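You operate a simulated robot arm through the tools that you are given. There is no shell and no other tool.

You run a simulated robot arm. Do the job below in one go: nothing can be reset, and whatever is moved stays where it is left.

## Task
Shut the dust drawer, brush the carriage's pad clean, then test it and lay it where the meter says.
Fine: brush stopped; up to 3.0 on the orange rest, over it on the pole plate.
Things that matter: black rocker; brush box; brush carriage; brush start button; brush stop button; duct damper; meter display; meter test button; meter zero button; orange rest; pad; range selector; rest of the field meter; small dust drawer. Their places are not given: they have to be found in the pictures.

It is judged by the outcome, as a careful person would: the job done as asked, and still so three seconds after it is handed in. It fails if anything else is knocked over, pushed out of place, dropped, spilled or broken.

## Robot
A 6-joint arm with a two-finger gripper, fixed in place. Base frame: the origin is on the floor under the middle of its stand, x ahead of it, y to its left, z up; the work surface is at about z = 80. Lengths are in cm, angles in degrees, forces in N, time in s.
It reaches about 157.2 cm from its shoulder. Its first joint turns from -166.0 to 166.0 degrees. Payload 2.45 kg.
The TCP is the grasp point between the finger pads, 2 cm short of the fingertips. In the tool frame z runs along the fingers and y along their closing line. The gripper opens to 14 cm; its body begins 16.8 cm behind the TCP.
Orientation is told as [roll, pitch, yaw] about the base's x, y, z axes, in that order, counted from this pose: with the fingers straight down and closing along the base's y, the tool's x points along the base's -x, its y along +y and its z along -z.

## Interface
- The arm moves only by the tool arm_command. Its argument "rows" is a list of rows, each a list of 3 entries, a list of its own where there are three numbers: the turn, a rotation vector about the tool's x, y, z in degrees, then the shift along the tool's x, y, z in cm, then the finger opening in cm, from 0 to 14. In form: [[[ax, ay, az], [dx, dy, dz], claw], ...]. A call has 1 to 20 rows; each row shifts and turns the commanded pose from where the row before left it, along the tool's axes as they then stand. Each row takes 0.2 s and may step no farther than 5 cm and 8.6 degrees from the row before; otherwise, or with a gripper value out of range, the whole call is refused. Where a pose cannot be reached the arm comes as near as it can. A force on the tool above 90 N (or 10 N above the force at the start of the call, whichever is more), or a blocked arm, ends the call early, and 0.2 s more pass. Each finger travels about 4.5 cm/s and halts on what it meets, pressing with about 30 N; the grip force reading is that of the motor and also rises with nothing between the fingers. The clock runs only during rows and for 0.2 s after the last one: add rows that do not move to give the fingers time. The reply holds the time, the measured pose of the TCP, the force on the tool along the base axes, the opening and the grip force, in the units named above and with some noise, with the torque about the TCP (base axes, N m) and any sound that the robot's microphone picked up.
- Cameras (640 x 400 px; columns grow to the right, rows downward): "scene" is fixed at [39.97, -49.92, 136.8]; the picture's right is [0.89, -0.46, 0.00], its down [-0.24, -0.46, -0.85] and it looks along [0.39, 0.76, -0.52] (base axes); focal length 351 px, centre (320, 200). "wrist" rides on the gripper at [7.8, 1.1, -20.9] in the tool frame; the picture's right is [-0.14, 0.99, 0.00], its down [-0.92, -0.13, -0.37] and it looks along [-0.36, -0.05, 0.93] (tool axes); focal length 280 px, centre (320, 200).
- grab_frame(camera): a new picture of that camera. It takes no simulated time.
- probe_pixels(camera, pixels): there is no depth. For up to 12 entries [column, row, z] of the newest picture of that camera ("zoom" is the newest enlarged one), the place [x, y] in the base frame at which the ray of that pixel passes the height z, good to about 0.3 cm. It takes no simulated time.
- zoom(camera, box): a new picture of the part [left, top, right, bottom] of that camera's present view, enlarged. It takes no simulated time.
- hand_in(): hands the job in; it is judged then, once.

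Open the gripper and draw the arm clear of the work before you hand the job in, unless the task says otherwise.

The tools are called after "Call:" as a command line: name --argument value ..., lists and objects as JSON in quotes. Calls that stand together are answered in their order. arm_command: Moves the arm, as the interface text tells. Its arguments: {"type":"object","properties":{"rows":{"type":"array"}},"required":["rows"]} The other tools are called the same way: grab_frame (camera) takes a picture; probe_pixels (camera, pixels) gives the place at which the rays of pixels pass given heights; zoom (camera, box) takes an enlarged picture of a part of a camera's view; hand_in () hands the job in.

At the start:

```text
t: 0.0
eef_pos: [82.39, 22.6, 111.24]
tool_rot: [0.0, -0.1, 0.0]
wrist_force: [-0.4, 0.1, 0.6]
torque: [0.0, 0.01, -0.02]
width: 14.0
finger_force: 0.0
```

scene: 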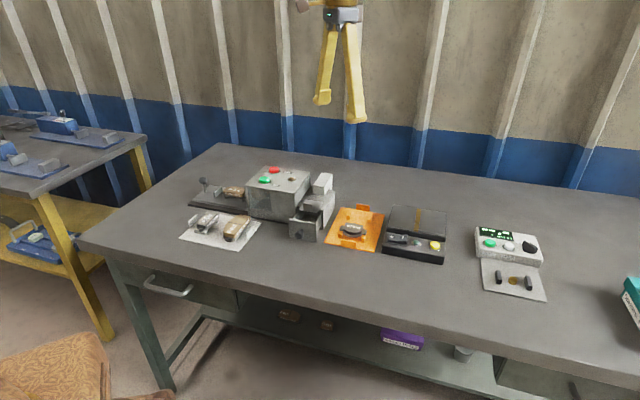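
wrist: 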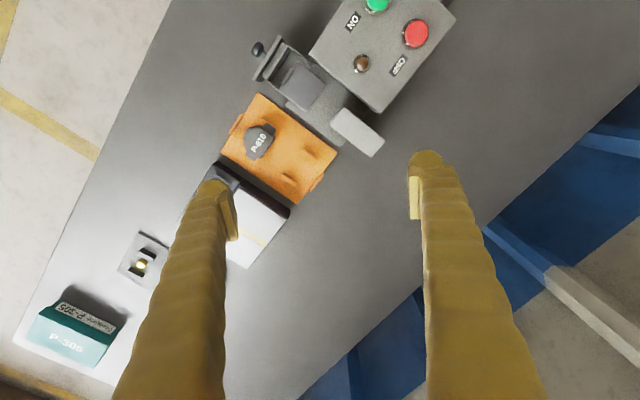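

The scene shows the brush box around (280,190), orange rest at (355,228), black box at (415,233), and meter at (508,245). I zoom into these areas to see the details.

Call:
zoom --camera "scene" --box '[170, 150, 350, 262]'

Call:
zoom --camera "scene" --box '[310, 190, 460, 284]'

Call:
zoom --camera "scene" --box '[450, 210, 570, 310]'

Call:
zoom --camera "wrist" --box '[200, 0, 480, 200]'

```text
3.56 times, centred on (260, 206) of scene
```

zoom: 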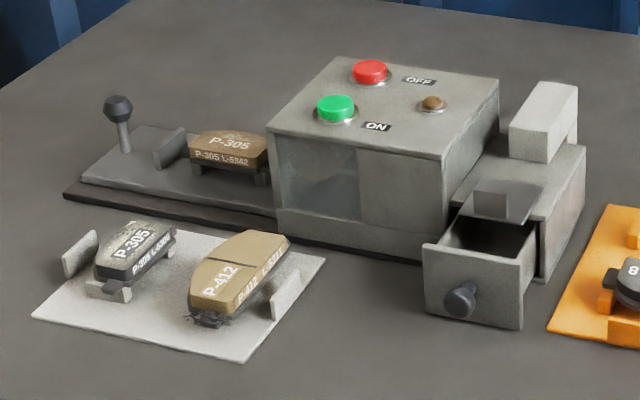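

```text
4.26 times, centred on (385, 237) of scene
```

zoom: 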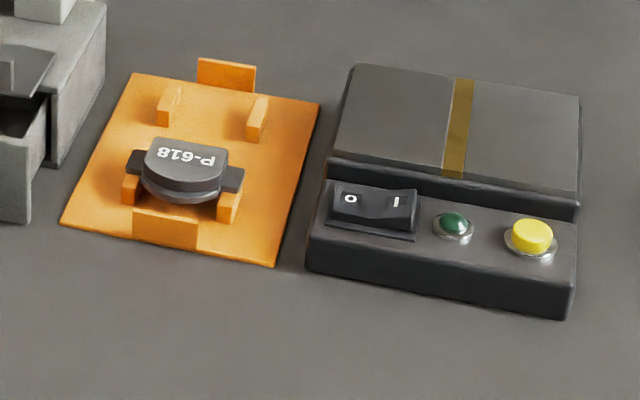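

```text
4.00 times, centred on (510, 260) of scene
```

zoom: 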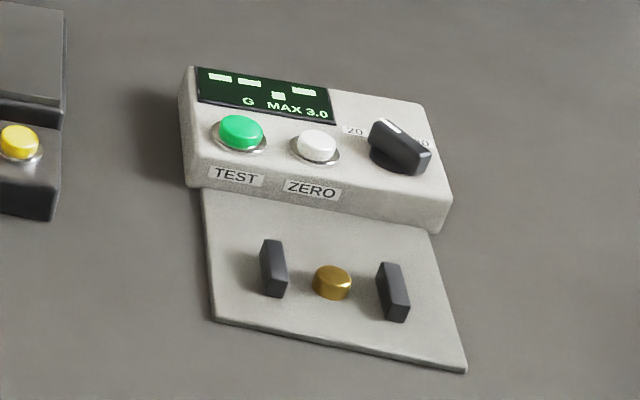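

```text
2.00 times, centred on (340, 100) of wrist
```

zoom: 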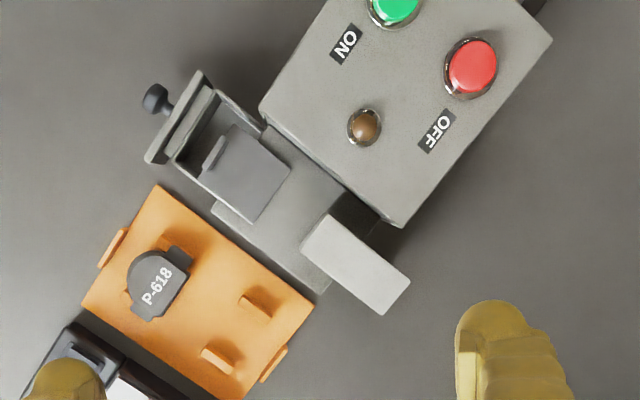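

Everything is seen in the zooms: carriage knob near scene (203,180), drawer knob (299,234), meter at (508,245). I probe key pixels at table-ish heights to locate them.

Call:
grab_frame --camera "scene"

Call:
probe_pixels --camera "scene" --pixels '[[203, 180, 88], [204, 192, 82], [235, 191, 85], [299, 234, 83], [264, 180, 95], [274, 170, 95], [322, 183, 95], [353, 229, 83], [400, 239, 85], [435, 246, 85], [490, 243, 85], [508, 247, 85]]'

Call:
probe_pixels --camera "scene" --pixels '[[188, 205, 80], [248, 212, 80], [288, 237, 80], [319, 242, 80], [326, 246, 80], [374, 252, 80], [384, 208, 80], [383, 253, 80], [443, 263, 80], [486, 290, 80], [547, 302, 80], [542, 264, 80]]'

```text
taken
```

scene: 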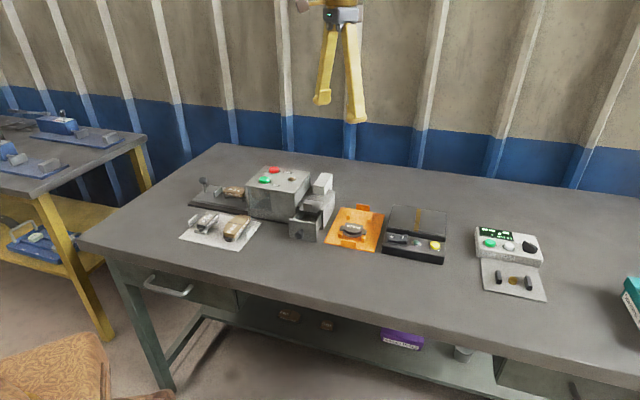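

```text
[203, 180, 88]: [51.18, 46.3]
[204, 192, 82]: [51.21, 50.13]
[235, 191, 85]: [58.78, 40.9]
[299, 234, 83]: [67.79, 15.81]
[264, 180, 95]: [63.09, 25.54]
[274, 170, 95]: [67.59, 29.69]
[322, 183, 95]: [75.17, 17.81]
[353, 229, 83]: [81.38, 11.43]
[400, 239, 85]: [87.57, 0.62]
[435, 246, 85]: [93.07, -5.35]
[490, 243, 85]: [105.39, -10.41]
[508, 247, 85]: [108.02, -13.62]
```

```text
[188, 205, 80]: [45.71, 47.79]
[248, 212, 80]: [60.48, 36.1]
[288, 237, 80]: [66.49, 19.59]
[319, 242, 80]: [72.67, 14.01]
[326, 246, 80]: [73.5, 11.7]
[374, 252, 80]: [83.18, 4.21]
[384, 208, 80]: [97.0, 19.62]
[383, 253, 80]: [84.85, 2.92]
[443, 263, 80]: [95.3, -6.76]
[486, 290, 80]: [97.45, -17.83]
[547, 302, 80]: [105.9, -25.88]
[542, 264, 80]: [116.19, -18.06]
```

I fly the wrist camera over the brush box, keeping high (z≈112), to see it from above.

Call:
arm_command --rows '[[[0, 0, 0], [4, 1.5, 0], 14], [[0, 0, 0], [4, 1.5, 0], 14], [[0, 0, 0], [4, 1.5, 0], 14], [[0, 0, 0], [4, 1.5, 0], 14], [[0, 0, 0], [4, 1.5, 0], 14], [[0, 0, 0], [4, 1.5, 0], 14], [[0, 0, 0], [4, 1.5, 0], 14], [[0, 0, 0], [0, 0, 0], 14]]'

Call:
grab_frame --camera "wrist"

```text
t: 1.8
eef_pos: [54.31, 32.84, 111.22]
tool_rot: [0.0, -0.1, -0.1]
wrist_force: [-0.2, -0.1, -0.7]
torque: [0.02, 0.01, -0.04]
width: 13.98
finger_force: 0.2
```

```text
taken
```

wrist: 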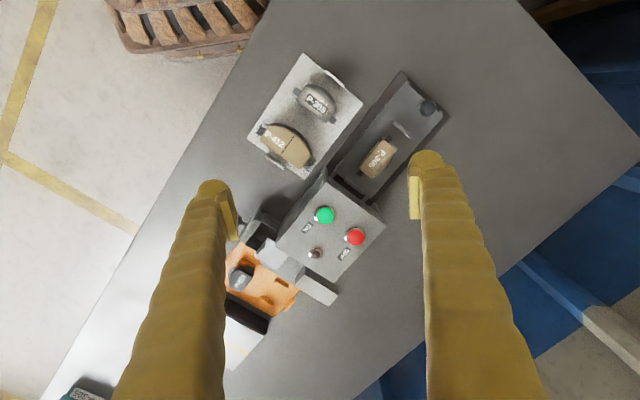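

Call:
zoom --camera "wrist" --box '[230, 40, 470, 190]'

Call:
zoom --camera "wrist" --box '[200, 160, 420, 300]'

```text
2.67 times, centred on (350, 115) of wrist
```

zoom: 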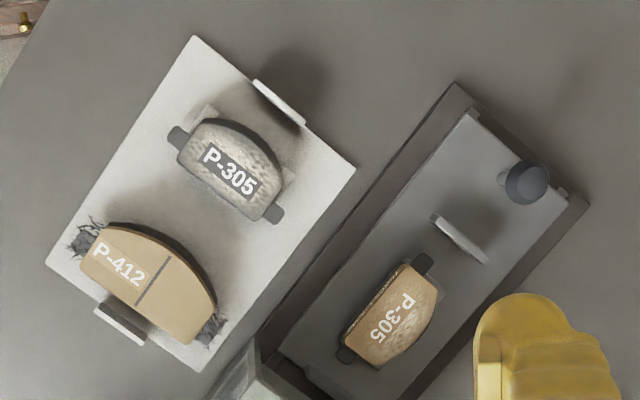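

```text
2.86 times, centred on (310, 230) of wrist
```

zoom: 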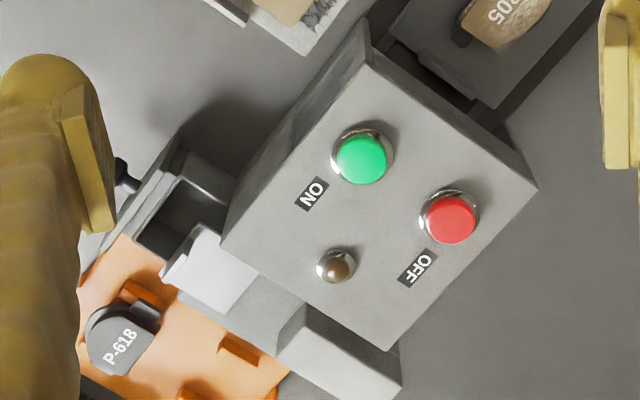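

I triangulate the heights of the button tops, knob and drawer by probing the same features in both cameras at several heights.

Call:
probe_pixels --camera "wrist" --pixels '[[325, 214, 92], [325, 214, 96], [325, 214, 100], [355, 236, 92], [355, 236, 96], [355, 236, 100], [427, 107, 86], [427, 107, 90], [427, 107, 94], [242, 221, 82], [242, 221, 84], [242, 221, 86]]'

Call:
probe_pixels --camera "scene" --pixels '[[264.5, 180.5, 92], [264.5, 180.5, 96], [264.5, 180.5, 100], [274, 170, 92], [274, 170, 96], [274, 170, 100], [203, 180, 86], [203, 180, 90], [203, 180, 94], [299, 234, 82], [299, 234, 84], [299, 234, 86]]'

```text
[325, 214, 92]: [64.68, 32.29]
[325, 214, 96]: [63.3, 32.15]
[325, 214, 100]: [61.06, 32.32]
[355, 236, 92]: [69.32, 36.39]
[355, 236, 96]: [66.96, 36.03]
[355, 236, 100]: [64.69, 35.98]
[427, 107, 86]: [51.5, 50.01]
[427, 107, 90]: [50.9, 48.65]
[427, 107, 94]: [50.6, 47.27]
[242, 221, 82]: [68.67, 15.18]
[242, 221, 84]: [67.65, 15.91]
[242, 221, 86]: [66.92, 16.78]
```

```text
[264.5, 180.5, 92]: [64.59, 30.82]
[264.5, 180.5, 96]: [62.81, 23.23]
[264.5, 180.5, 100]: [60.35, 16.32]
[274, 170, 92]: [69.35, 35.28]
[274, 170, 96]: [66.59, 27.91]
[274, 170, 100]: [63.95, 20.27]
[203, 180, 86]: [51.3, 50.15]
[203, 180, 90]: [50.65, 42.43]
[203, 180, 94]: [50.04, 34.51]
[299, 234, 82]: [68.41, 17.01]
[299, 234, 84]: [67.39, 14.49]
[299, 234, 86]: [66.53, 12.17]
```

ON top ≈ (65,32.3,91.2), OFF ≈ (69.6,36.4,91.4), carriage knob ≈ (51.4,50.1,86), drawer knob ≈ (68.1,15.5,83). I probe track edges and other features in the wrist view to get the axis directions.

Call:
probe_pixels --camera "wrist" --pixels '[[402, 71, 80.5], [450, 116, 80.5], [333, 170, 80.5], [405, 84, 82], [441, 111, 82], [357, 170, 82], [327, 166, 90.5], [386, 225, 90.5], [277, 242, 90.5], [338, 283, 90.5], [380, 155, 84], [402, 130, 84]]'

Call:
zoom --camera "wrist" --box '[310, 60, 470, 220]'

```text
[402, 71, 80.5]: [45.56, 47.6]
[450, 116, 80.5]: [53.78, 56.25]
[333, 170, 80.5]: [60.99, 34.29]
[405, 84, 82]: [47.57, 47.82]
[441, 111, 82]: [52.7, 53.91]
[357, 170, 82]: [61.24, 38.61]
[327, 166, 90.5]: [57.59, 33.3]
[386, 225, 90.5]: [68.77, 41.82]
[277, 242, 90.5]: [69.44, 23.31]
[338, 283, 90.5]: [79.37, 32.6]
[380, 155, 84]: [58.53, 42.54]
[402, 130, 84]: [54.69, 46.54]
```

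```text
2.50 times, centred on (390, 140) of wrist
```

zoom: 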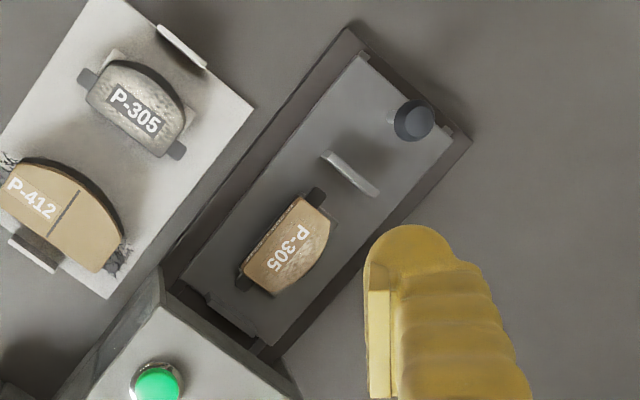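

The track axis runs about -41° (u≈(0.755,-0.656)), its cross direction v≈(0.656,0.755). I rotate the tool by 41° about its z to align with the machine, at the present safe height.

Call:
arm_command --rows '[[[0, 0, 8.2], [0, 0, 0], 14], [[0, 0, 8.2], [0, 0, 0], 14], [[0, 0, 8.2], [0, 0, 0], 14], [[0, 0, 8.2], [0, 0, 0], 14], [[0, 0, 8.2], [0, 0, 0], 14], [[0, 0, 0], [0, 0, 0], 14]]'

Call:
grab_frame --camera "wrist"

```text
t: 3.2
eef_pos: [54.26, 32.97, 111.11]
tool_rot: [0.0, 0.0, -41.0]
wrist_force: [-0.7, 0.5, -0.7]
torque: [-0.03, 0.0, -0.01]
width: 13.99
finger_force: 0.0
```

```text
taken
```

wrist: 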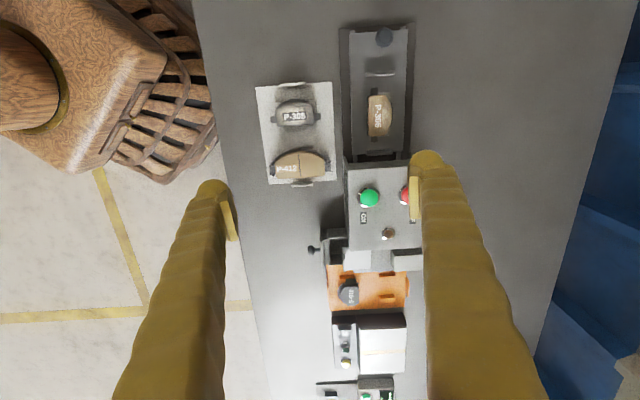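

Now aligned. I zoom on the track and the box region and probe edge points for precise axis direction.

Call:
zoom --camera "wrist" --box '[240, 10, 440, 160]'

Call:
zoom --camera "wrist" --box '[290, 140, 450, 300]'

Call:
probe_pixels --camera "wrist" --pixels '[[340, 29, 80], [414, 23, 80], [384, 37, 86], [346, 168, 90.5], [421, 160, 90.5], [345, 245, 90.5], [369, 197, 91.2], [314, 249, 83], [379, 115, 84], [388, 233, 90.5], [299, 118, 83], [299, 163, 83]]'

```text
2.67 times, centred on (340, 85) of wrist
```

zoom: 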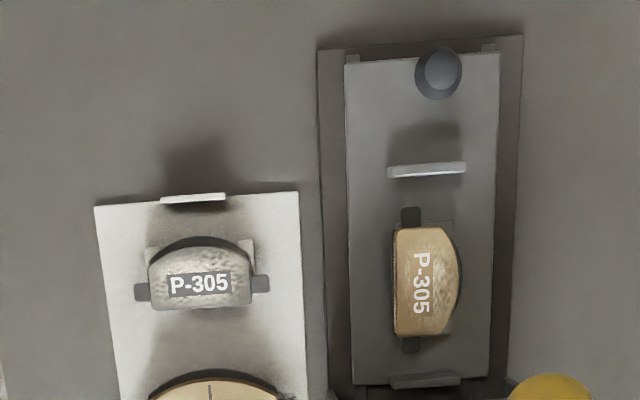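

```text
2.50 times, centred on (370, 220) of wrist
```

zoom: 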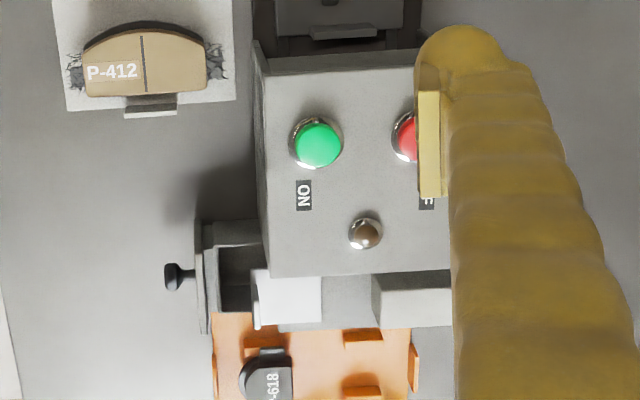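

```text
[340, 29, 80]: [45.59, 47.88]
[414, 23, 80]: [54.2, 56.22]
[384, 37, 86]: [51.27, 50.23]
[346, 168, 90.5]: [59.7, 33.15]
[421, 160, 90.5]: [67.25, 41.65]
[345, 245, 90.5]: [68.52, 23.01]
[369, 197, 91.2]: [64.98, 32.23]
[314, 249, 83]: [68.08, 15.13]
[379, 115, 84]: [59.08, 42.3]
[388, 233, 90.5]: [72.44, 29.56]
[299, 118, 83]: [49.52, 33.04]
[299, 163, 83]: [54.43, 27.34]
```

Zooms keep aspect so I correct the pixel mapping: I probe track edges in wrist pixels and box features in the newest zoom.

Call:
probe_pixels --camera "wrist" --pixels '[[339.3, 26.9, 80], [343, 156.3, 80], [415.8, 23.1, 80], [410.5, 152.5, 80], [349, 33, 82], [407, 29, 82], [353, 154, 82], [402, 151, 82]]'

Call:
probe_pixels --camera "zoom" --pixels '[[268, 75, 90], [268, 277, 90], [366, 233, 90.5], [318, 145, 91.2], [175, 277, 83], [200, 222, 85], [205, 333, 85], [255, 270, 86], [322, 275, 86], [257, 325, 86], [322, 322, 86], [375, 325, 88]]'

```text
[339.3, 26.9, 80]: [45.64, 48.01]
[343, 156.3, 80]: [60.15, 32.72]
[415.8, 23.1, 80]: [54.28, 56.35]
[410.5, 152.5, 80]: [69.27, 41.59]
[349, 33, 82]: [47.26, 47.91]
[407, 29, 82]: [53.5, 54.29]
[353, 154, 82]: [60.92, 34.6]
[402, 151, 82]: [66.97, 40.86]
```

```text
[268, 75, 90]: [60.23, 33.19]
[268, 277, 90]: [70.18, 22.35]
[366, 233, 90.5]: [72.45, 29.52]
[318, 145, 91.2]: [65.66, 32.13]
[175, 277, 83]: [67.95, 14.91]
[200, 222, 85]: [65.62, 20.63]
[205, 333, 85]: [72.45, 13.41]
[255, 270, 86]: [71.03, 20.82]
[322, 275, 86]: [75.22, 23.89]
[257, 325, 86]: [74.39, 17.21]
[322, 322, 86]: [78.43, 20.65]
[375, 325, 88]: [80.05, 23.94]
```

The machine's yaw is ≈ -45°; in rotated coordinates p=(x−y)/√2, q=(x+y)/√2 the track is centred on q≈71.8, and the drawer front is at q≈61. I turn 4° more and move over to look at the drawer and damper close up.

Call:
arm_command --rows '[[[0, 0, 4], [0, 0, 0], 14], [[0, 0, 0], [-4, 0, 2], 14], [[0, 0, 0], [-4, 0, 3], 14], [[0, 0, 0], [-4, 0, 3], 14], [[0, 0, 0], [-4, 0.5, 3], 14], [[0, 0, 0], [-1, 0.5, 2], 14], [[0, 0, 0], [0, 0, 0], 14]]'

Call:
grab_frame --camera "wrist"

```text
refused: row 5 steps farther than a row can; nothing moved
```

```text
taken
```

wrist: 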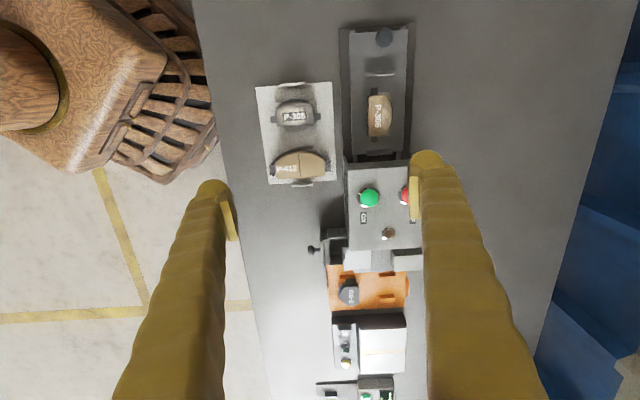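

The call was refused because one row's step was over 5 cm; I redo it with smaller steps.

Call:
arm_command --rows '[[[0, 0, 4], [0, 0, 0], 14], [[0, 0, 0], [-4, 0, 2], 14], [[0, 0, 0], [-4, 0, 2.5], 14], [[0, 0, 0], [-4, 0, 2.5], 14], [[0, 0, 0], [-3.5, 0.5, 2.5], 14], [[0, 0, 0], [-1.5, 0.3, 2.5], 14], [[0, 0, 0], [0, 0, 1], 14], [[0, 0, 0], [0, 0, 0], 14]]'

Call:
grab_frame --camera "wrist"

```text
t: 5.0
eef_pos: [66.91, 21.53, 98.47]
tool_rot: [0.0, 0.0, -45.0]
wrist_force: [-0.5, 0.5, -1.0]
torque: [0.0, 0.0, 0.02]
width: 14.01
finger_force: 0.0
```

```text
taken
```

wrist: 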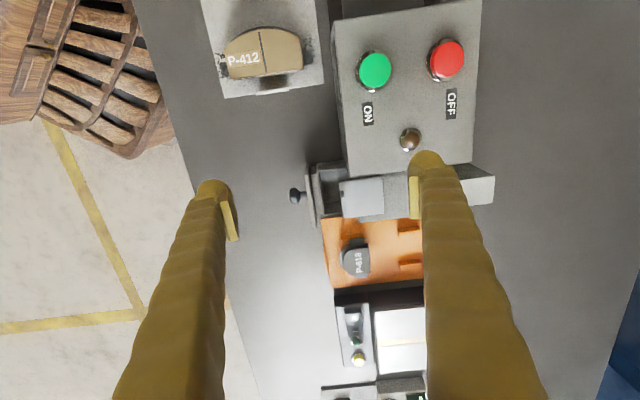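

Call:
zoom --camera "wrist" --box '[280, 140, 440, 240]'

Call:
zoom --camera "scene" --box '[270, 165, 350, 250]'

```text
4.00 times, centred on (360, 190) of wrist
```

zoom: 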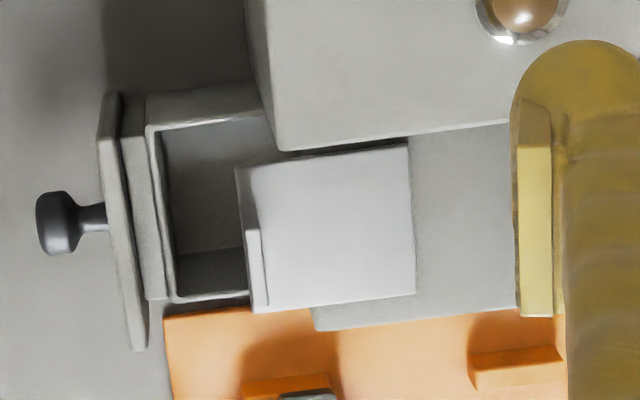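

```text
4.71 times, centred on (310, 208) of scene
```

zoom: 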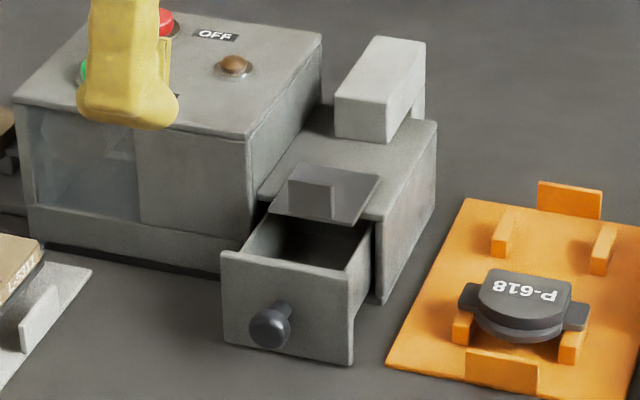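

The damper plate with a small tab lies on the duct and overhangs the open drawer. I triangulate the drawer panel top, the duct top and the damper plate heights to see whether the drawer can pass beneath.

Call:
probe_pixels --camera "wrist" --pixels '[[358.75, 222.5, 86], [358.75, 222.5, 88], [306.25, 163.75, 85], [306.25, 163.75, 87], [313.75, 227, 85], [313.75, 227, 87], [342, 197.5, 86], [342, 197.5, 89], [344.5, 215, 86], [344.5, 215, 89], [354, 190, 83], [291, 195, 83]]'

Call:
probe_pixels --camera "scene" --pixels '[[321.6, 212.6, 86], [321.6, 212.6, 88], [289.1, 219.6, 85], [289.1, 219.6, 87], [316.7, 226, 85], [316.7, 226, 87], [303.1, 203.7, 86], [303.1, 203.7, 89], [312, 205.2, 86], [312, 205.2, 89], [299.3, 234.5, 83], [299.3, 234.5, 84]]'

```text
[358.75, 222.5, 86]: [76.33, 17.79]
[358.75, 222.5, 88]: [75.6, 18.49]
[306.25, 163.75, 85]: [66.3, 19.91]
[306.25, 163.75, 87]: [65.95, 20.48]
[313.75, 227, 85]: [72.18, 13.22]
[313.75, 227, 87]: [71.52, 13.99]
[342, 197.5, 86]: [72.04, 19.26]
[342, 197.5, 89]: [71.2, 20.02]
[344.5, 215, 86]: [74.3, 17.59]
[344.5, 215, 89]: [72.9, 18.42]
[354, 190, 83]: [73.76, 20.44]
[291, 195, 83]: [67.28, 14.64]
```

```text
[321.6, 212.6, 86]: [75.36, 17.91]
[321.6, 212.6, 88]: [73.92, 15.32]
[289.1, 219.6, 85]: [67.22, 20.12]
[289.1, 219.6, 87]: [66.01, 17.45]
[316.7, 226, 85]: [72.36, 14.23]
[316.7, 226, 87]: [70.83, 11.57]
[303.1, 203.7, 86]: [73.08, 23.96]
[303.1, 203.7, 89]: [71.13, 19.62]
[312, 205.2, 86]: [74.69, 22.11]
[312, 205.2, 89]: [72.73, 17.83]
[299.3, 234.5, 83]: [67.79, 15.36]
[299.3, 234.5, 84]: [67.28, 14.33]
```

Drawer panel top (≈85.3) passes under the damper plate (≈86), so the drawer can be pushed freely by its knob at about (67.6,14.9,83.3). I move in front of the knob, still high, close the fingers and look at their shape.

Call:
arm_command --rows '[[[0, 0, 0], [-1.3, -3.5, 0], 10], [[0, 0, 0], [-1.3, -3.5, 0], 7], [[0, 0, 0], [-1.3, -3.5, 0], 4], [[0, 0, 0], [-1.3, 0, 0], 2], [[0, 0, 0], [0, 0, 0], 0], [[0, 0, 0], [0, 0, 0], 0], [[0, 0, 0], [0, 0, 0], 0], [[0, 0, 0], [0, 0, 0], 0]]'

Call:
grab_frame --camera "wrist"

Call:
grab_frame --camera "scene"

```text
t: 6.8
eef_pos: [63.13, 10.48, 98.29]
tool_rot: [0.2, 0.0, -45.1]
wrist_force: [0.1, 0.0, -0.1]
torque: [0.01, -0.01, 0.0]
width: 0.0
finger_force: 11.5
```

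```text
taken
```

wrist: 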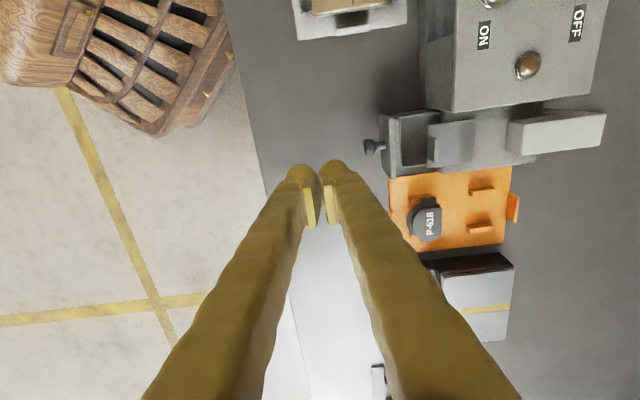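

```text
taken
```

scene: 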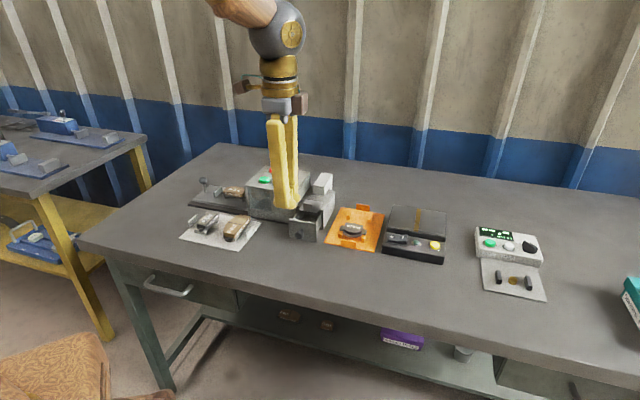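

Call:
zoom --camera "scene" --box '[220, 80, 350, 250]'

Call:
zoom --camera "wrist" --box '[240, 100, 480, 250]'

```text
2.35 times, centred on (285, 165) of scene
```

zoom: 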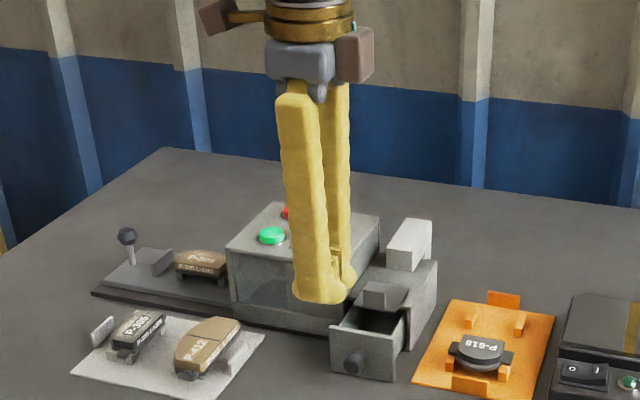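

```text
2.67 times, centred on (360, 175) of wrist
```

zoom: 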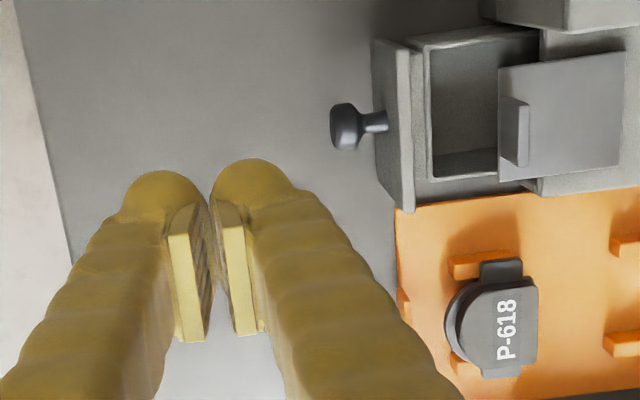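

The closed fingers form a block about 5.4 cm wide along v; they're in line with the knob (p≈37.2), TCP q≈52. I descend to z≈83.2 and approach the knob.

Call:
arm_command --rows '[[[0, 0, 0], [0, 0, 4], 0], [[0, 0, 0], [0, 0, 4], 0], [[0, 0, 0], [0, 0, 4], 0], [[0, 0, 0], [0, 0, 3], 0], [[0, 0, 0], [0, 0, 0], 0]]'

Call:
zoom --camera "scene" --box '[250, 165, 350, 260]'

Call:
zoom --camera "wrist" --box '[240, 100, 480, 250]'

```text
t: 8.0
eef_pos: [63.15, 10.23, 83.06]
tool_rot: [0.0, 0.1, -45.0]
wrist_force: [-0.4, 0.3, 0.0]
torque: [-0.01, 0.0, 0.02]
width: 0.0
finger_force: 30.0
```

```text
4.21 times, centred on (300, 212) of scene
```

zoom: 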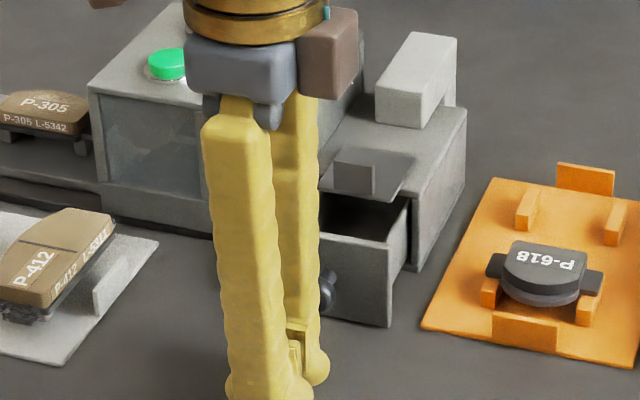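

```text
2.67 times, centred on (360, 175) of wrist
```

zoom: 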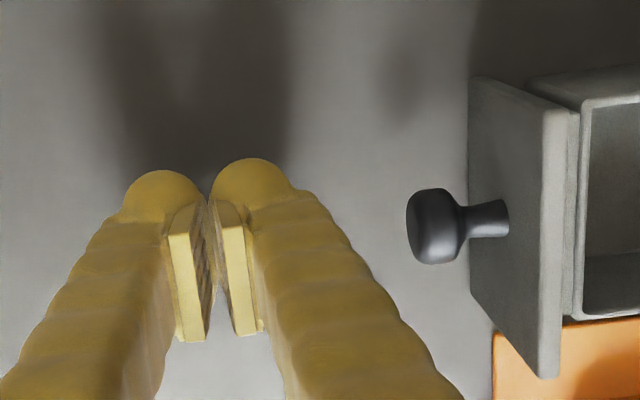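

The knob is directly in line with the fingers, about 3 cm away. I advance along v gently, watching the force.

Call:
arm_command --rows '[[[0, 0, 0], [0, 1, 0], 0], [[0, 0, 0], [0, 1, 0], 0], [[0, 0, 0], [0, 0.7, 0], 0], [[0, 0, 0], [0, 0.7, 0], 0], [[0, 0, 0], [0, 0.7, 0], 0], [[0, 0, 0], [0, 0.7, 0], 0], [[0, 0, 0], [0, 0, 0], 0]]'

Call:
zoom --camera "wrist" --box '[240, 100, 480, 250]'

```text
t: 9.6
eef_pos: [66.51, 13.72, 83.3]
tool_rot: [0.1, 0.0, -45.0]
wrist_force: [0.4, -0.4, 0.0]
torque: [0.03, 0.02, -0.01]
width: 0.0
finger_force: 29.3
```

```text
2.67 times, centred on (360, 175) of wrist
```

zoom: 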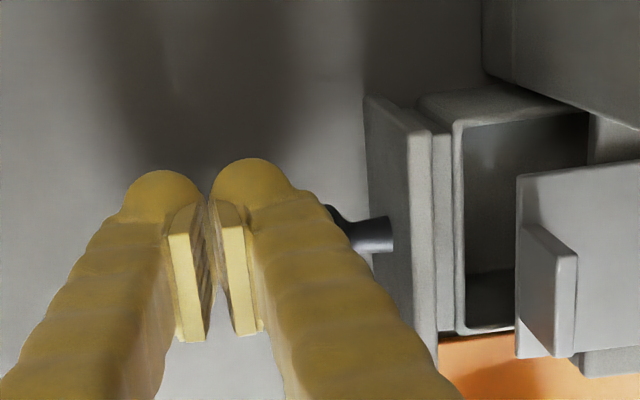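

The finger now touches the knob and the drawer has begun moving. I keep pushing in small steps.

Call:
arm_command --rows '[[[0, 0, 0], [0, 0.5, 0], 0], [[0, 0, 0], [0, 0.5, 0], 0], [[0, 0, 0], [0, 0.5, 0], 0], [[0, 0, 0], [0, 0.4, 0], 0], [[0, 0, 0], [0, 0, 0], 0]]'

Call:
zoom --camera "wrist" --box '[240, 100, 480, 250]'

Call:
zoom --camera "scene" --box '[250, 165, 350, 260]'

```text
t: 10.8
eef_pos: [67.85, 15.27, 83.25]
tool_rot: [0.1, 0.0, -44.9]
wrist_force: [0.0, -0.3, 0.7]
torque: [0.0, 0.0, -0.01]
width: 0.0
finger_force: 29.1
```

```text
2.67 times, centred on (360, 175) of wrist
```

zoom: 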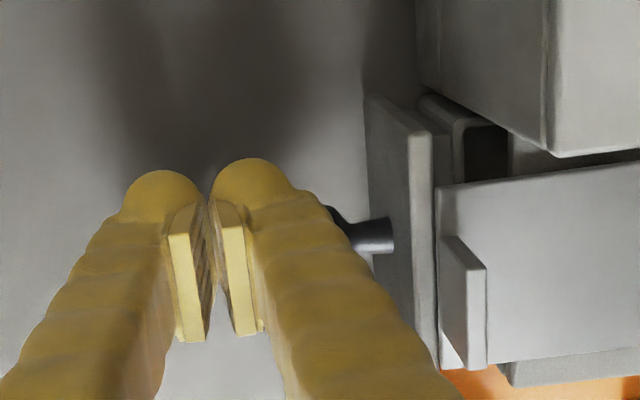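

```text
4.21 times, centred on (300, 212) of scene
```

zoom: 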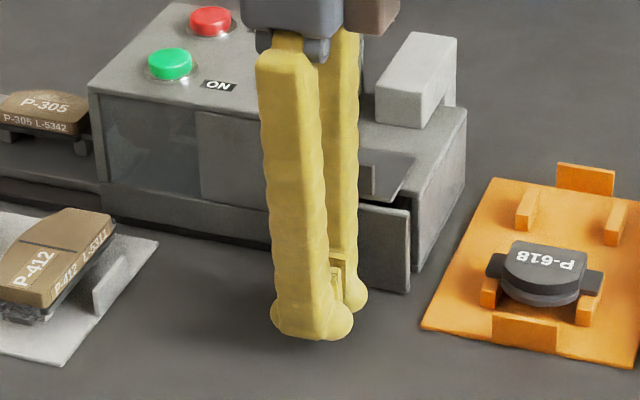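

Drawer panel is now almost under the damper's edge; I continue in small steps, checking that the damper isn't pushed.

Call:
arm_command --rows '[[[0, 0, 0], [0, 0.4, 0], 0], [[0, 0, 0], [0, 0.4, 0], 0], [[0, 0, 0], [0, 0.3, 0], 0], [[0, 0, 0], [0, 0, 0], 0]]'

Call:
zoom --camera "wrist" --box '[240, 100, 480, 250]'

Call:
zoom --camera "scene" --box '[250, 165, 350, 260]'

```text
t: 11.8
eef_pos: [68.69, 15.84, 83.03]
tool_rot: [0.0, 0.1, -45.1]
wrist_force: [0.4, -0.7, -1.1]
torque: [0.0, 0.03, 0.01]
width: 0.0
finger_force: 30.0
```

```text
2.67 times, centred on (360, 175) of wrist
```

zoom: 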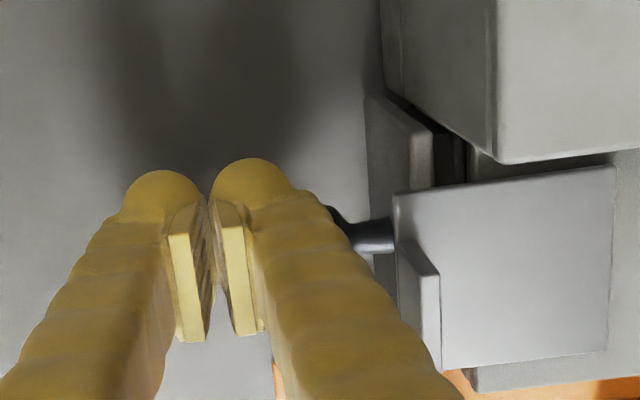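

```text
4.21 times, centred on (300, 212) of scene
```

zoom: 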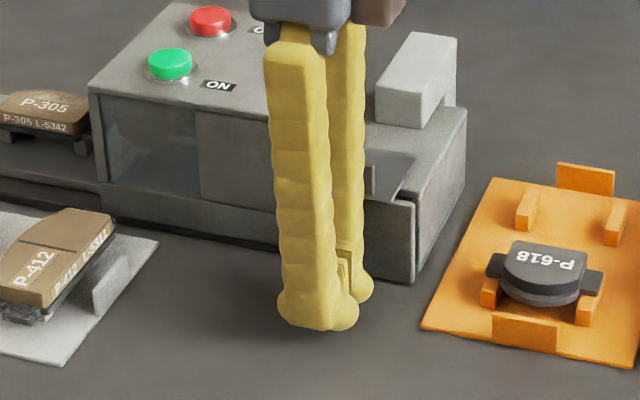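

The panel is almost flush (dark gap at zoom (450,160) still visible). I push a little more in 0.2 cm steps.

Call:
arm_command --rows '[[[0, 0, 0], [0, 0.2, 0], 0], [[0, 0, 0], [0, 0.2, 0], 0], [[0, 0, 0], [0, 0.2, 0], 0], [[0, 0, 0], [0, 0, 0], 0]]'

Call:
zoom --camera "wrist" --box '[240, 100, 480, 250]'

Call:
zoom --camera "scene" --box '[290, 180, 370, 240]'

```text
t: 12.8
eef_pos: [69.18, 16.39, 83.1]
tool_rot: [0.1, 0.0, -45.0]
wrist_force: [0.5, 0.2, 0.3]
torque: [0.01, 0.02, -0.01]
width: 0.0
finger_force: 28.9
```

```text
2.67 times, centred on (360, 175) of wrist
```

zoom: 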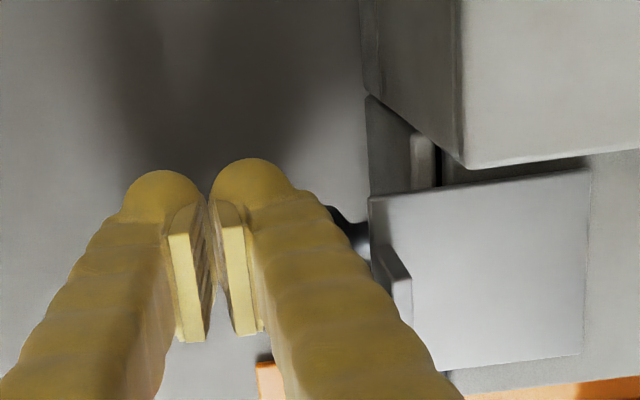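

```text
6.67 times, centred on (330, 210) of scene
```

zoom: 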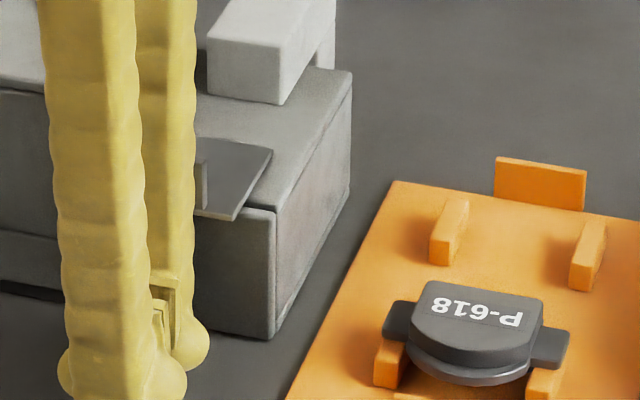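

Nearly flush; still no resistance. I push a bit further until the stop is felt.

Call:
arm_command --rows '[[[0, 0, 0], [0, 0.15, 0], 0], [[0, 0, 0], [0, 0.15, 0], 0], [[0, 0, 0], [0, 0, 0], 0]]'

Call:
zoom --camera "wrist" --box '[240, 100, 480, 250]'

Call:
zoom --camera "scene" --box '[290, 180, 370, 240]'

```text
t: 13.6
eef_pos: [69.19, 16.58, 83.19]
tool_rot: [-0.1, 0.0, -45.1]
wrist_force: [-30.8, -28.5, 15.3]
torque: [0.41, -0.44, 0.04]
width: 0.0
finger_force: 29.2
```

```text
2.67 times, centred on (360, 175) of wrist
```

zoom: 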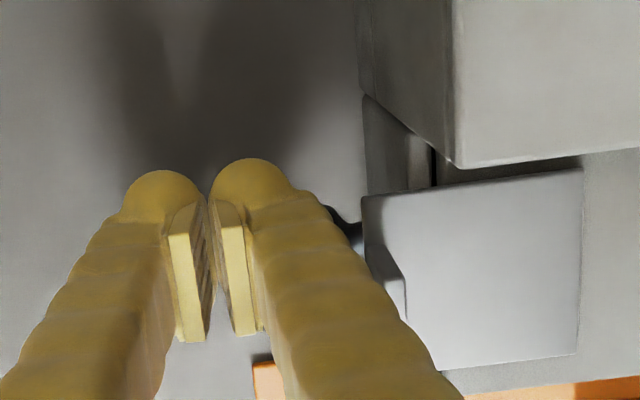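

```text
6.67 times, centred on (330, 210) of scene
```

zoom: 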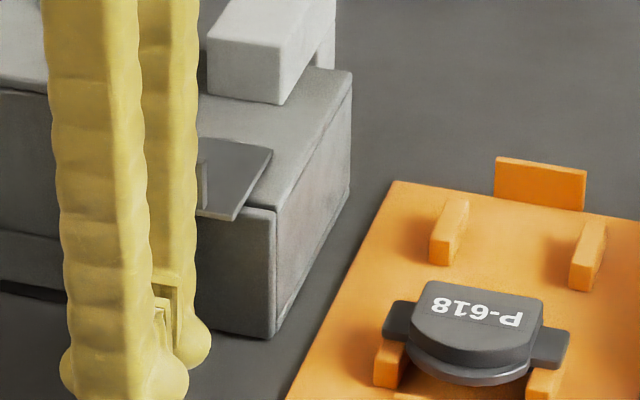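

Force rose to ~42 N: the drawer is against its stop and flush. I back off along −v and raise the arm.

Call:
arm_command --rows '[[[0, 0, 0], [0, -1, 0], 0], [[0, 0, 0], [0, -2, 0], 0], [[0, 0, 0], [0, -2, 0], 0], [[0, 0, 0], [0, 0, -4], 0], [[0, 0, 0], [0, 0, -4], 0], [[0, 0, 0], [0, 0, -4.5], 0], [[0, 0, 0], [0, 0, -4.5], 0], [[0, 0, 0], [0, 0, 0], 0]]'

Call:
zoom --camera "scene" --box '[250, 165, 350, 260]'

Call:
grab_frame --camera "wrist"

```text
t: 15.4
eef_pos: [65.71, 12.98, 100.12]
tool_rot: [0.0, 0.0, -45.0]
wrist_force: [-1.1, 1.1, -0.1]
torque: [0.01, 0.04, 0.01]
width: 0.0
finger_force: 29.4
```

```text
4.21 times, centred on (300, 212) of scene
```

zoom: 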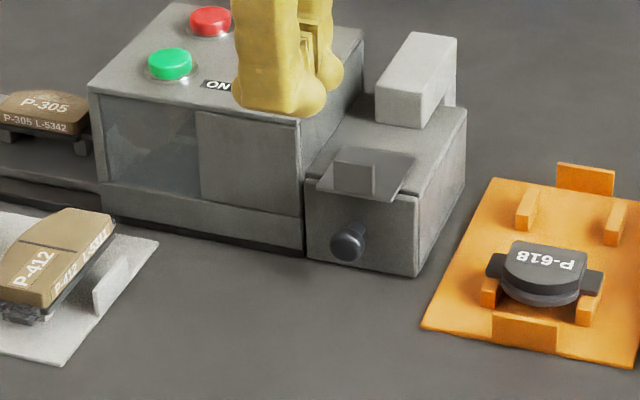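

```text
taken
```

wrist: 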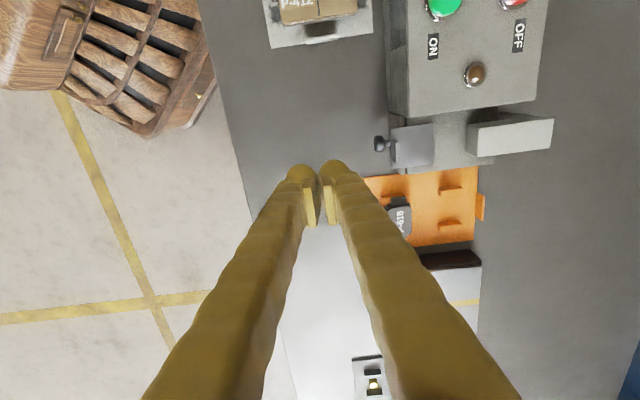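

The drawer is shut flush, damper untouched. Now I move over the ON button at about (65.2,32.2,91.2), staying at z=100.

Call:
arm_command --rows '[[[0, 0, 0], [3.5, 3.3, 0], 0], [[0, 0, 0], [3.5, 3.3, 0], 0], [[0, 0, 0], [3.5, 3.3, 0], 0], [[0, 0, 0], [3.48, 3.36, 0], 0], [[0, 0, 0], [0, 0, 3], 0], [[0, 0, 0], [0, 0, 0], 0]]'

Call:
zoom --camera "scene" --box '[210, 130, 340, 230]'

Call:
grab_frame --camera "wrist"

```text
t: 16.8
eef_pos: [65.11, 32.43, 96.91]
tool_rot: [0.1, 0.0, -45.0]
wrist_force: [0.1, -0.1, -0.4]
torque: [0.01, 0.0, -0.01]
width: 0.0
finger_force: 29.2
```

```text
4.00 times, centred on (275, 180) of scene
```

zoom: 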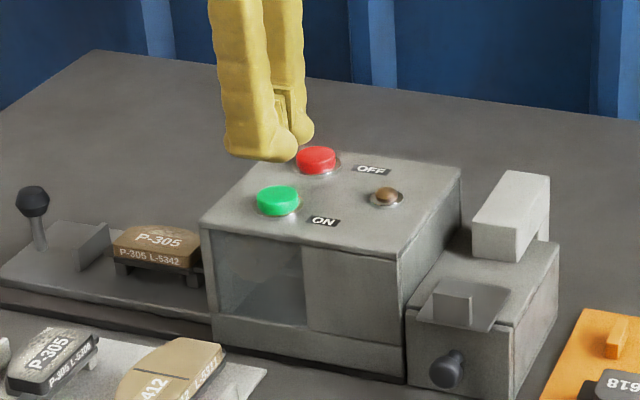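

```text
taken
```

wrist: 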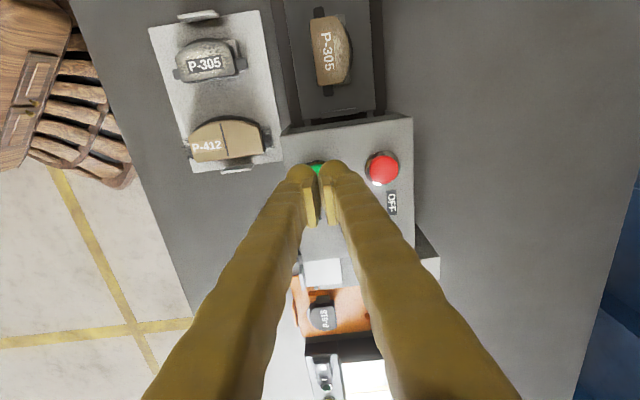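

Call:
probe_pixels --camera "wrist" --pixels '[[383, 167, 91.3], [317, 163, 91.2], [320, 174, 91.2], [307, 168, 91.2], [326, 167, 91.2]]'

Call:
zoom --camera "wrist" --box '[270, 120, 430, 220]'

```text
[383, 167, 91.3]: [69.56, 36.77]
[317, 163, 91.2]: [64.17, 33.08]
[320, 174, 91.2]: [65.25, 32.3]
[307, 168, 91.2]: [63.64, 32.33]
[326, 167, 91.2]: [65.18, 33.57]
```

```text
4.00 times, centred on (350, 170) of wrist
```

zoom: 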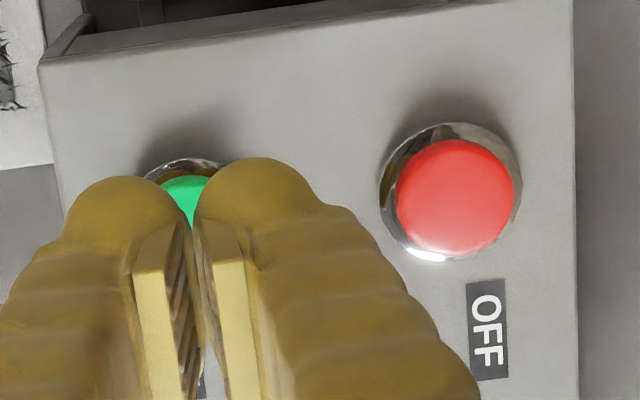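

ON's centre is ~0.3 cm off from under the TCP; I correct, then descend to just above the button and press gently.

Call:
arm_command --rows '[[[0, 0, 0], [-0.3, -0.3, 1.5], 0], [[0, 0, 0], [0, 0, 1.5], 0], [[0, 0, 0], [0, 0, 0.5], 0], [[0, 0, 0], [0, 0, 0.3], 0], [[0, 0, 0], [0, 0, 0], 0]]'

Call:
zoom --camera "scene" --box '[210, 130, 340, 230]'

```text
t: 18.0
eef_pos: [65.24, 31.98, 93.32]
tool_rot: [0.1, -0.1, -44.9]
wrist_force: [1.5, -0.8, 3.2]
torque: [-0.04, -0.02, 0.01]
width: 0.62
finger_force: 29.9
heard: click
```

```text
4.00 times, centred on (275, 180) of scene
```

zoom: 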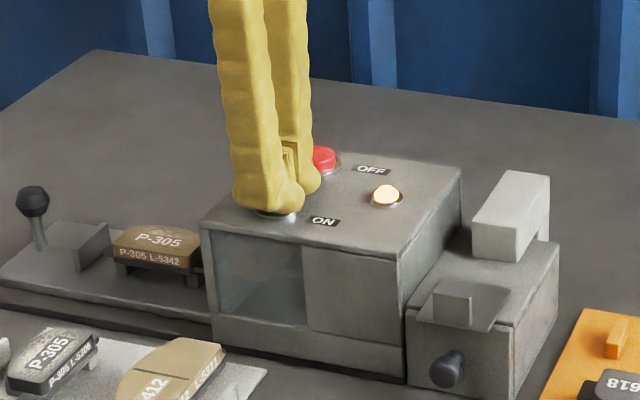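

Click heard, and the lamp at (385,195 zoom) is lit: the brush runs. I raise and travel to above the carriage knob at about (51.3,50.1), opening the fingers to 5 cm.

Call:
arm_command --rows '[[[0, 0, 0], [0, 0, -3.5], 0], [[0, 0, 0], [0, 0, -3.5], 0], [[0, 0, 0], [4.5, 0.6, 0], 1], [[0, 0, 0], [4.5, 0.6, 0], 2], [[0, 0, 0], [4.5, 0.6, 0], 3], [[0, 0, 0], [4.5, 0.6, 0], 4], [[0, 0, 0], [4.6, 0.5, 0], 5], [[0, 0, 0], [0, 0, 0], 5], [[0, 0, 0], [0, 0, 0], 5]]'

Call:
grab_frame --camera "wrist"

Call:
zoom --camera "scene" --box '[170, 110, 330, 230]'

```text
t: 20.0
eef_pos: [51.53, 50.01, 100.33]
tool_rot: [0.1, 0.0, -45.1]
wrist_force: [0.2, -0.6, -0.4]
torque: [0.02, -0.02, 0.01]
width: 5.0
finger_force: 0.0
```

```text
taken
```

wrist: 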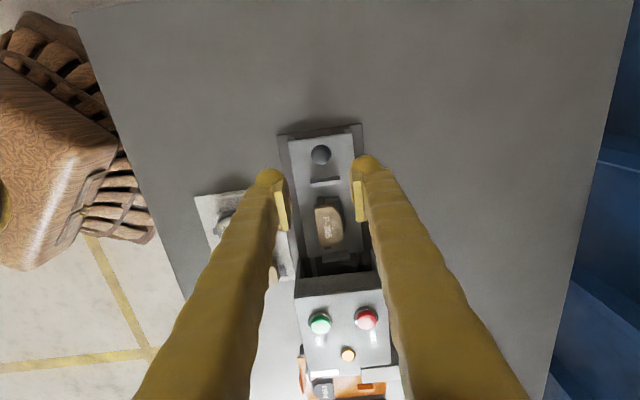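

```text
3.33 times, centred on (250, 170) of scene
```

zoom: 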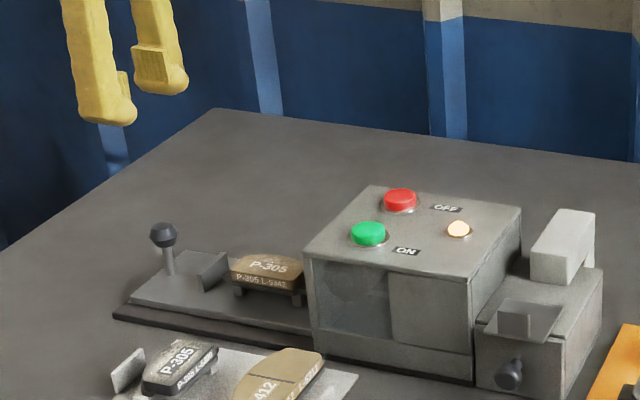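

The knob shows at (321,155), exactly under the TCP. I descend to z≈86 and grip it.

Call:
arm_command --rows '[[[0, 0, 0], [0, 0, 4], 5], [[0, 0, 0], [0, 0, 4], 5], [[0, 0, 0], [0, 0, 3.5], 5], [[0, 0, 0], [0, 0, 2.6], 5], [[0, 0, 0], [0, 0, 0], 5]]'

Call:
zoom --camera "scene" --box '[160, 120, 300, 230]'

Call:
zoom --camera "wrist" --box '[240, 100, 400, 300]'

```text
t: 21.2
eef_pos: [51.18, 49.85, 86.41]
tool_rot: [0.1, 0.0, -44.9]
wrist_force: [0.1, 0.4, -0.2]
torque: [0.01, 0.0, 0.01]
width: 4.99
finger_force: 0.1
```

```text
3.64 times, centred on (230, 175) of scene
```

zoom: 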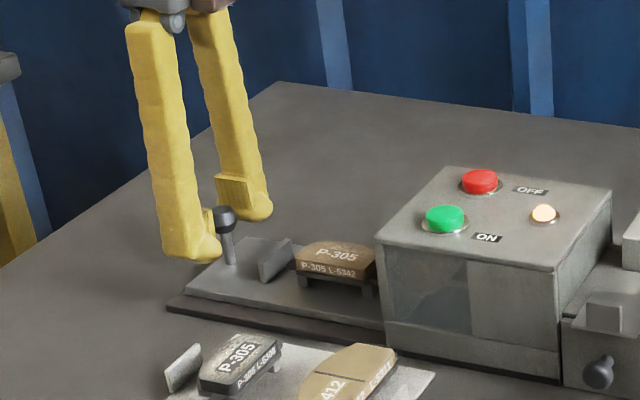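

```text
2.00 times, centred on (320, 200) of wrist
```

zoom: 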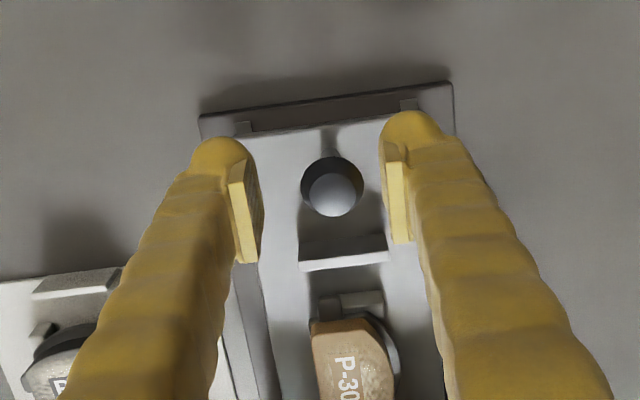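

The ball is ~0.4 cm to the right of the TCP in the picture; I shift by that and close on it.

Call:
arm_command --rows '[[[0, 0, 0], [0.1, 0.4, 0.2], 4], [[0, 0, 0], [0, 0, 0], 3], [[0, 0, 0], [0, 0, 0], 2], [[0, 0, 0], [0, 0, 0], 1], [[0, 0, 0], [0, 0, 0], 0.5], [[0, 0, 0], [0, 0, 0], 0.5]]'

Call:
zoom --camera "wrist" --box '[240, 100, 400, 300]'

Call:
zoom --camera "scene" --box '[160, 120, 300, 230]'

```text
t: 22.6
eef_pos: [51.39, 50.3, 86.24]
tool_rot: [0.1, 0.0, -45.0]
wrist_force: [12.1, 14.1, -6.3]
torque: [0.03, -0.05, 0.03]
width: 2.21
finger_force: 45.4
```

```text
2.00 times, centred on (320, 200) of wrist
```

zoom: 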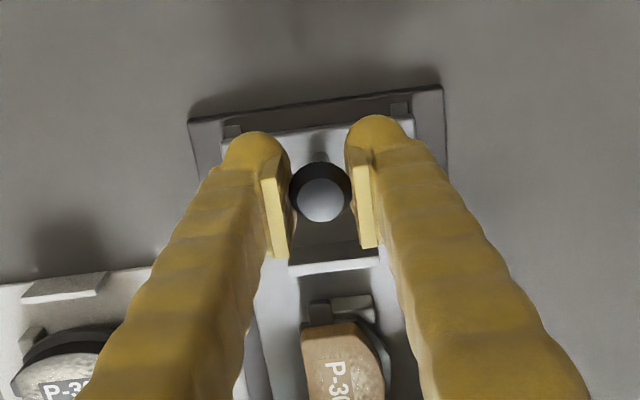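

```text
3.64 times, centred on (230, 175) of scene
```

zoom: 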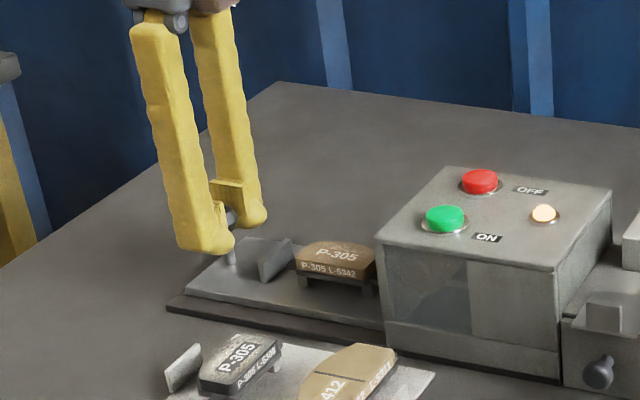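

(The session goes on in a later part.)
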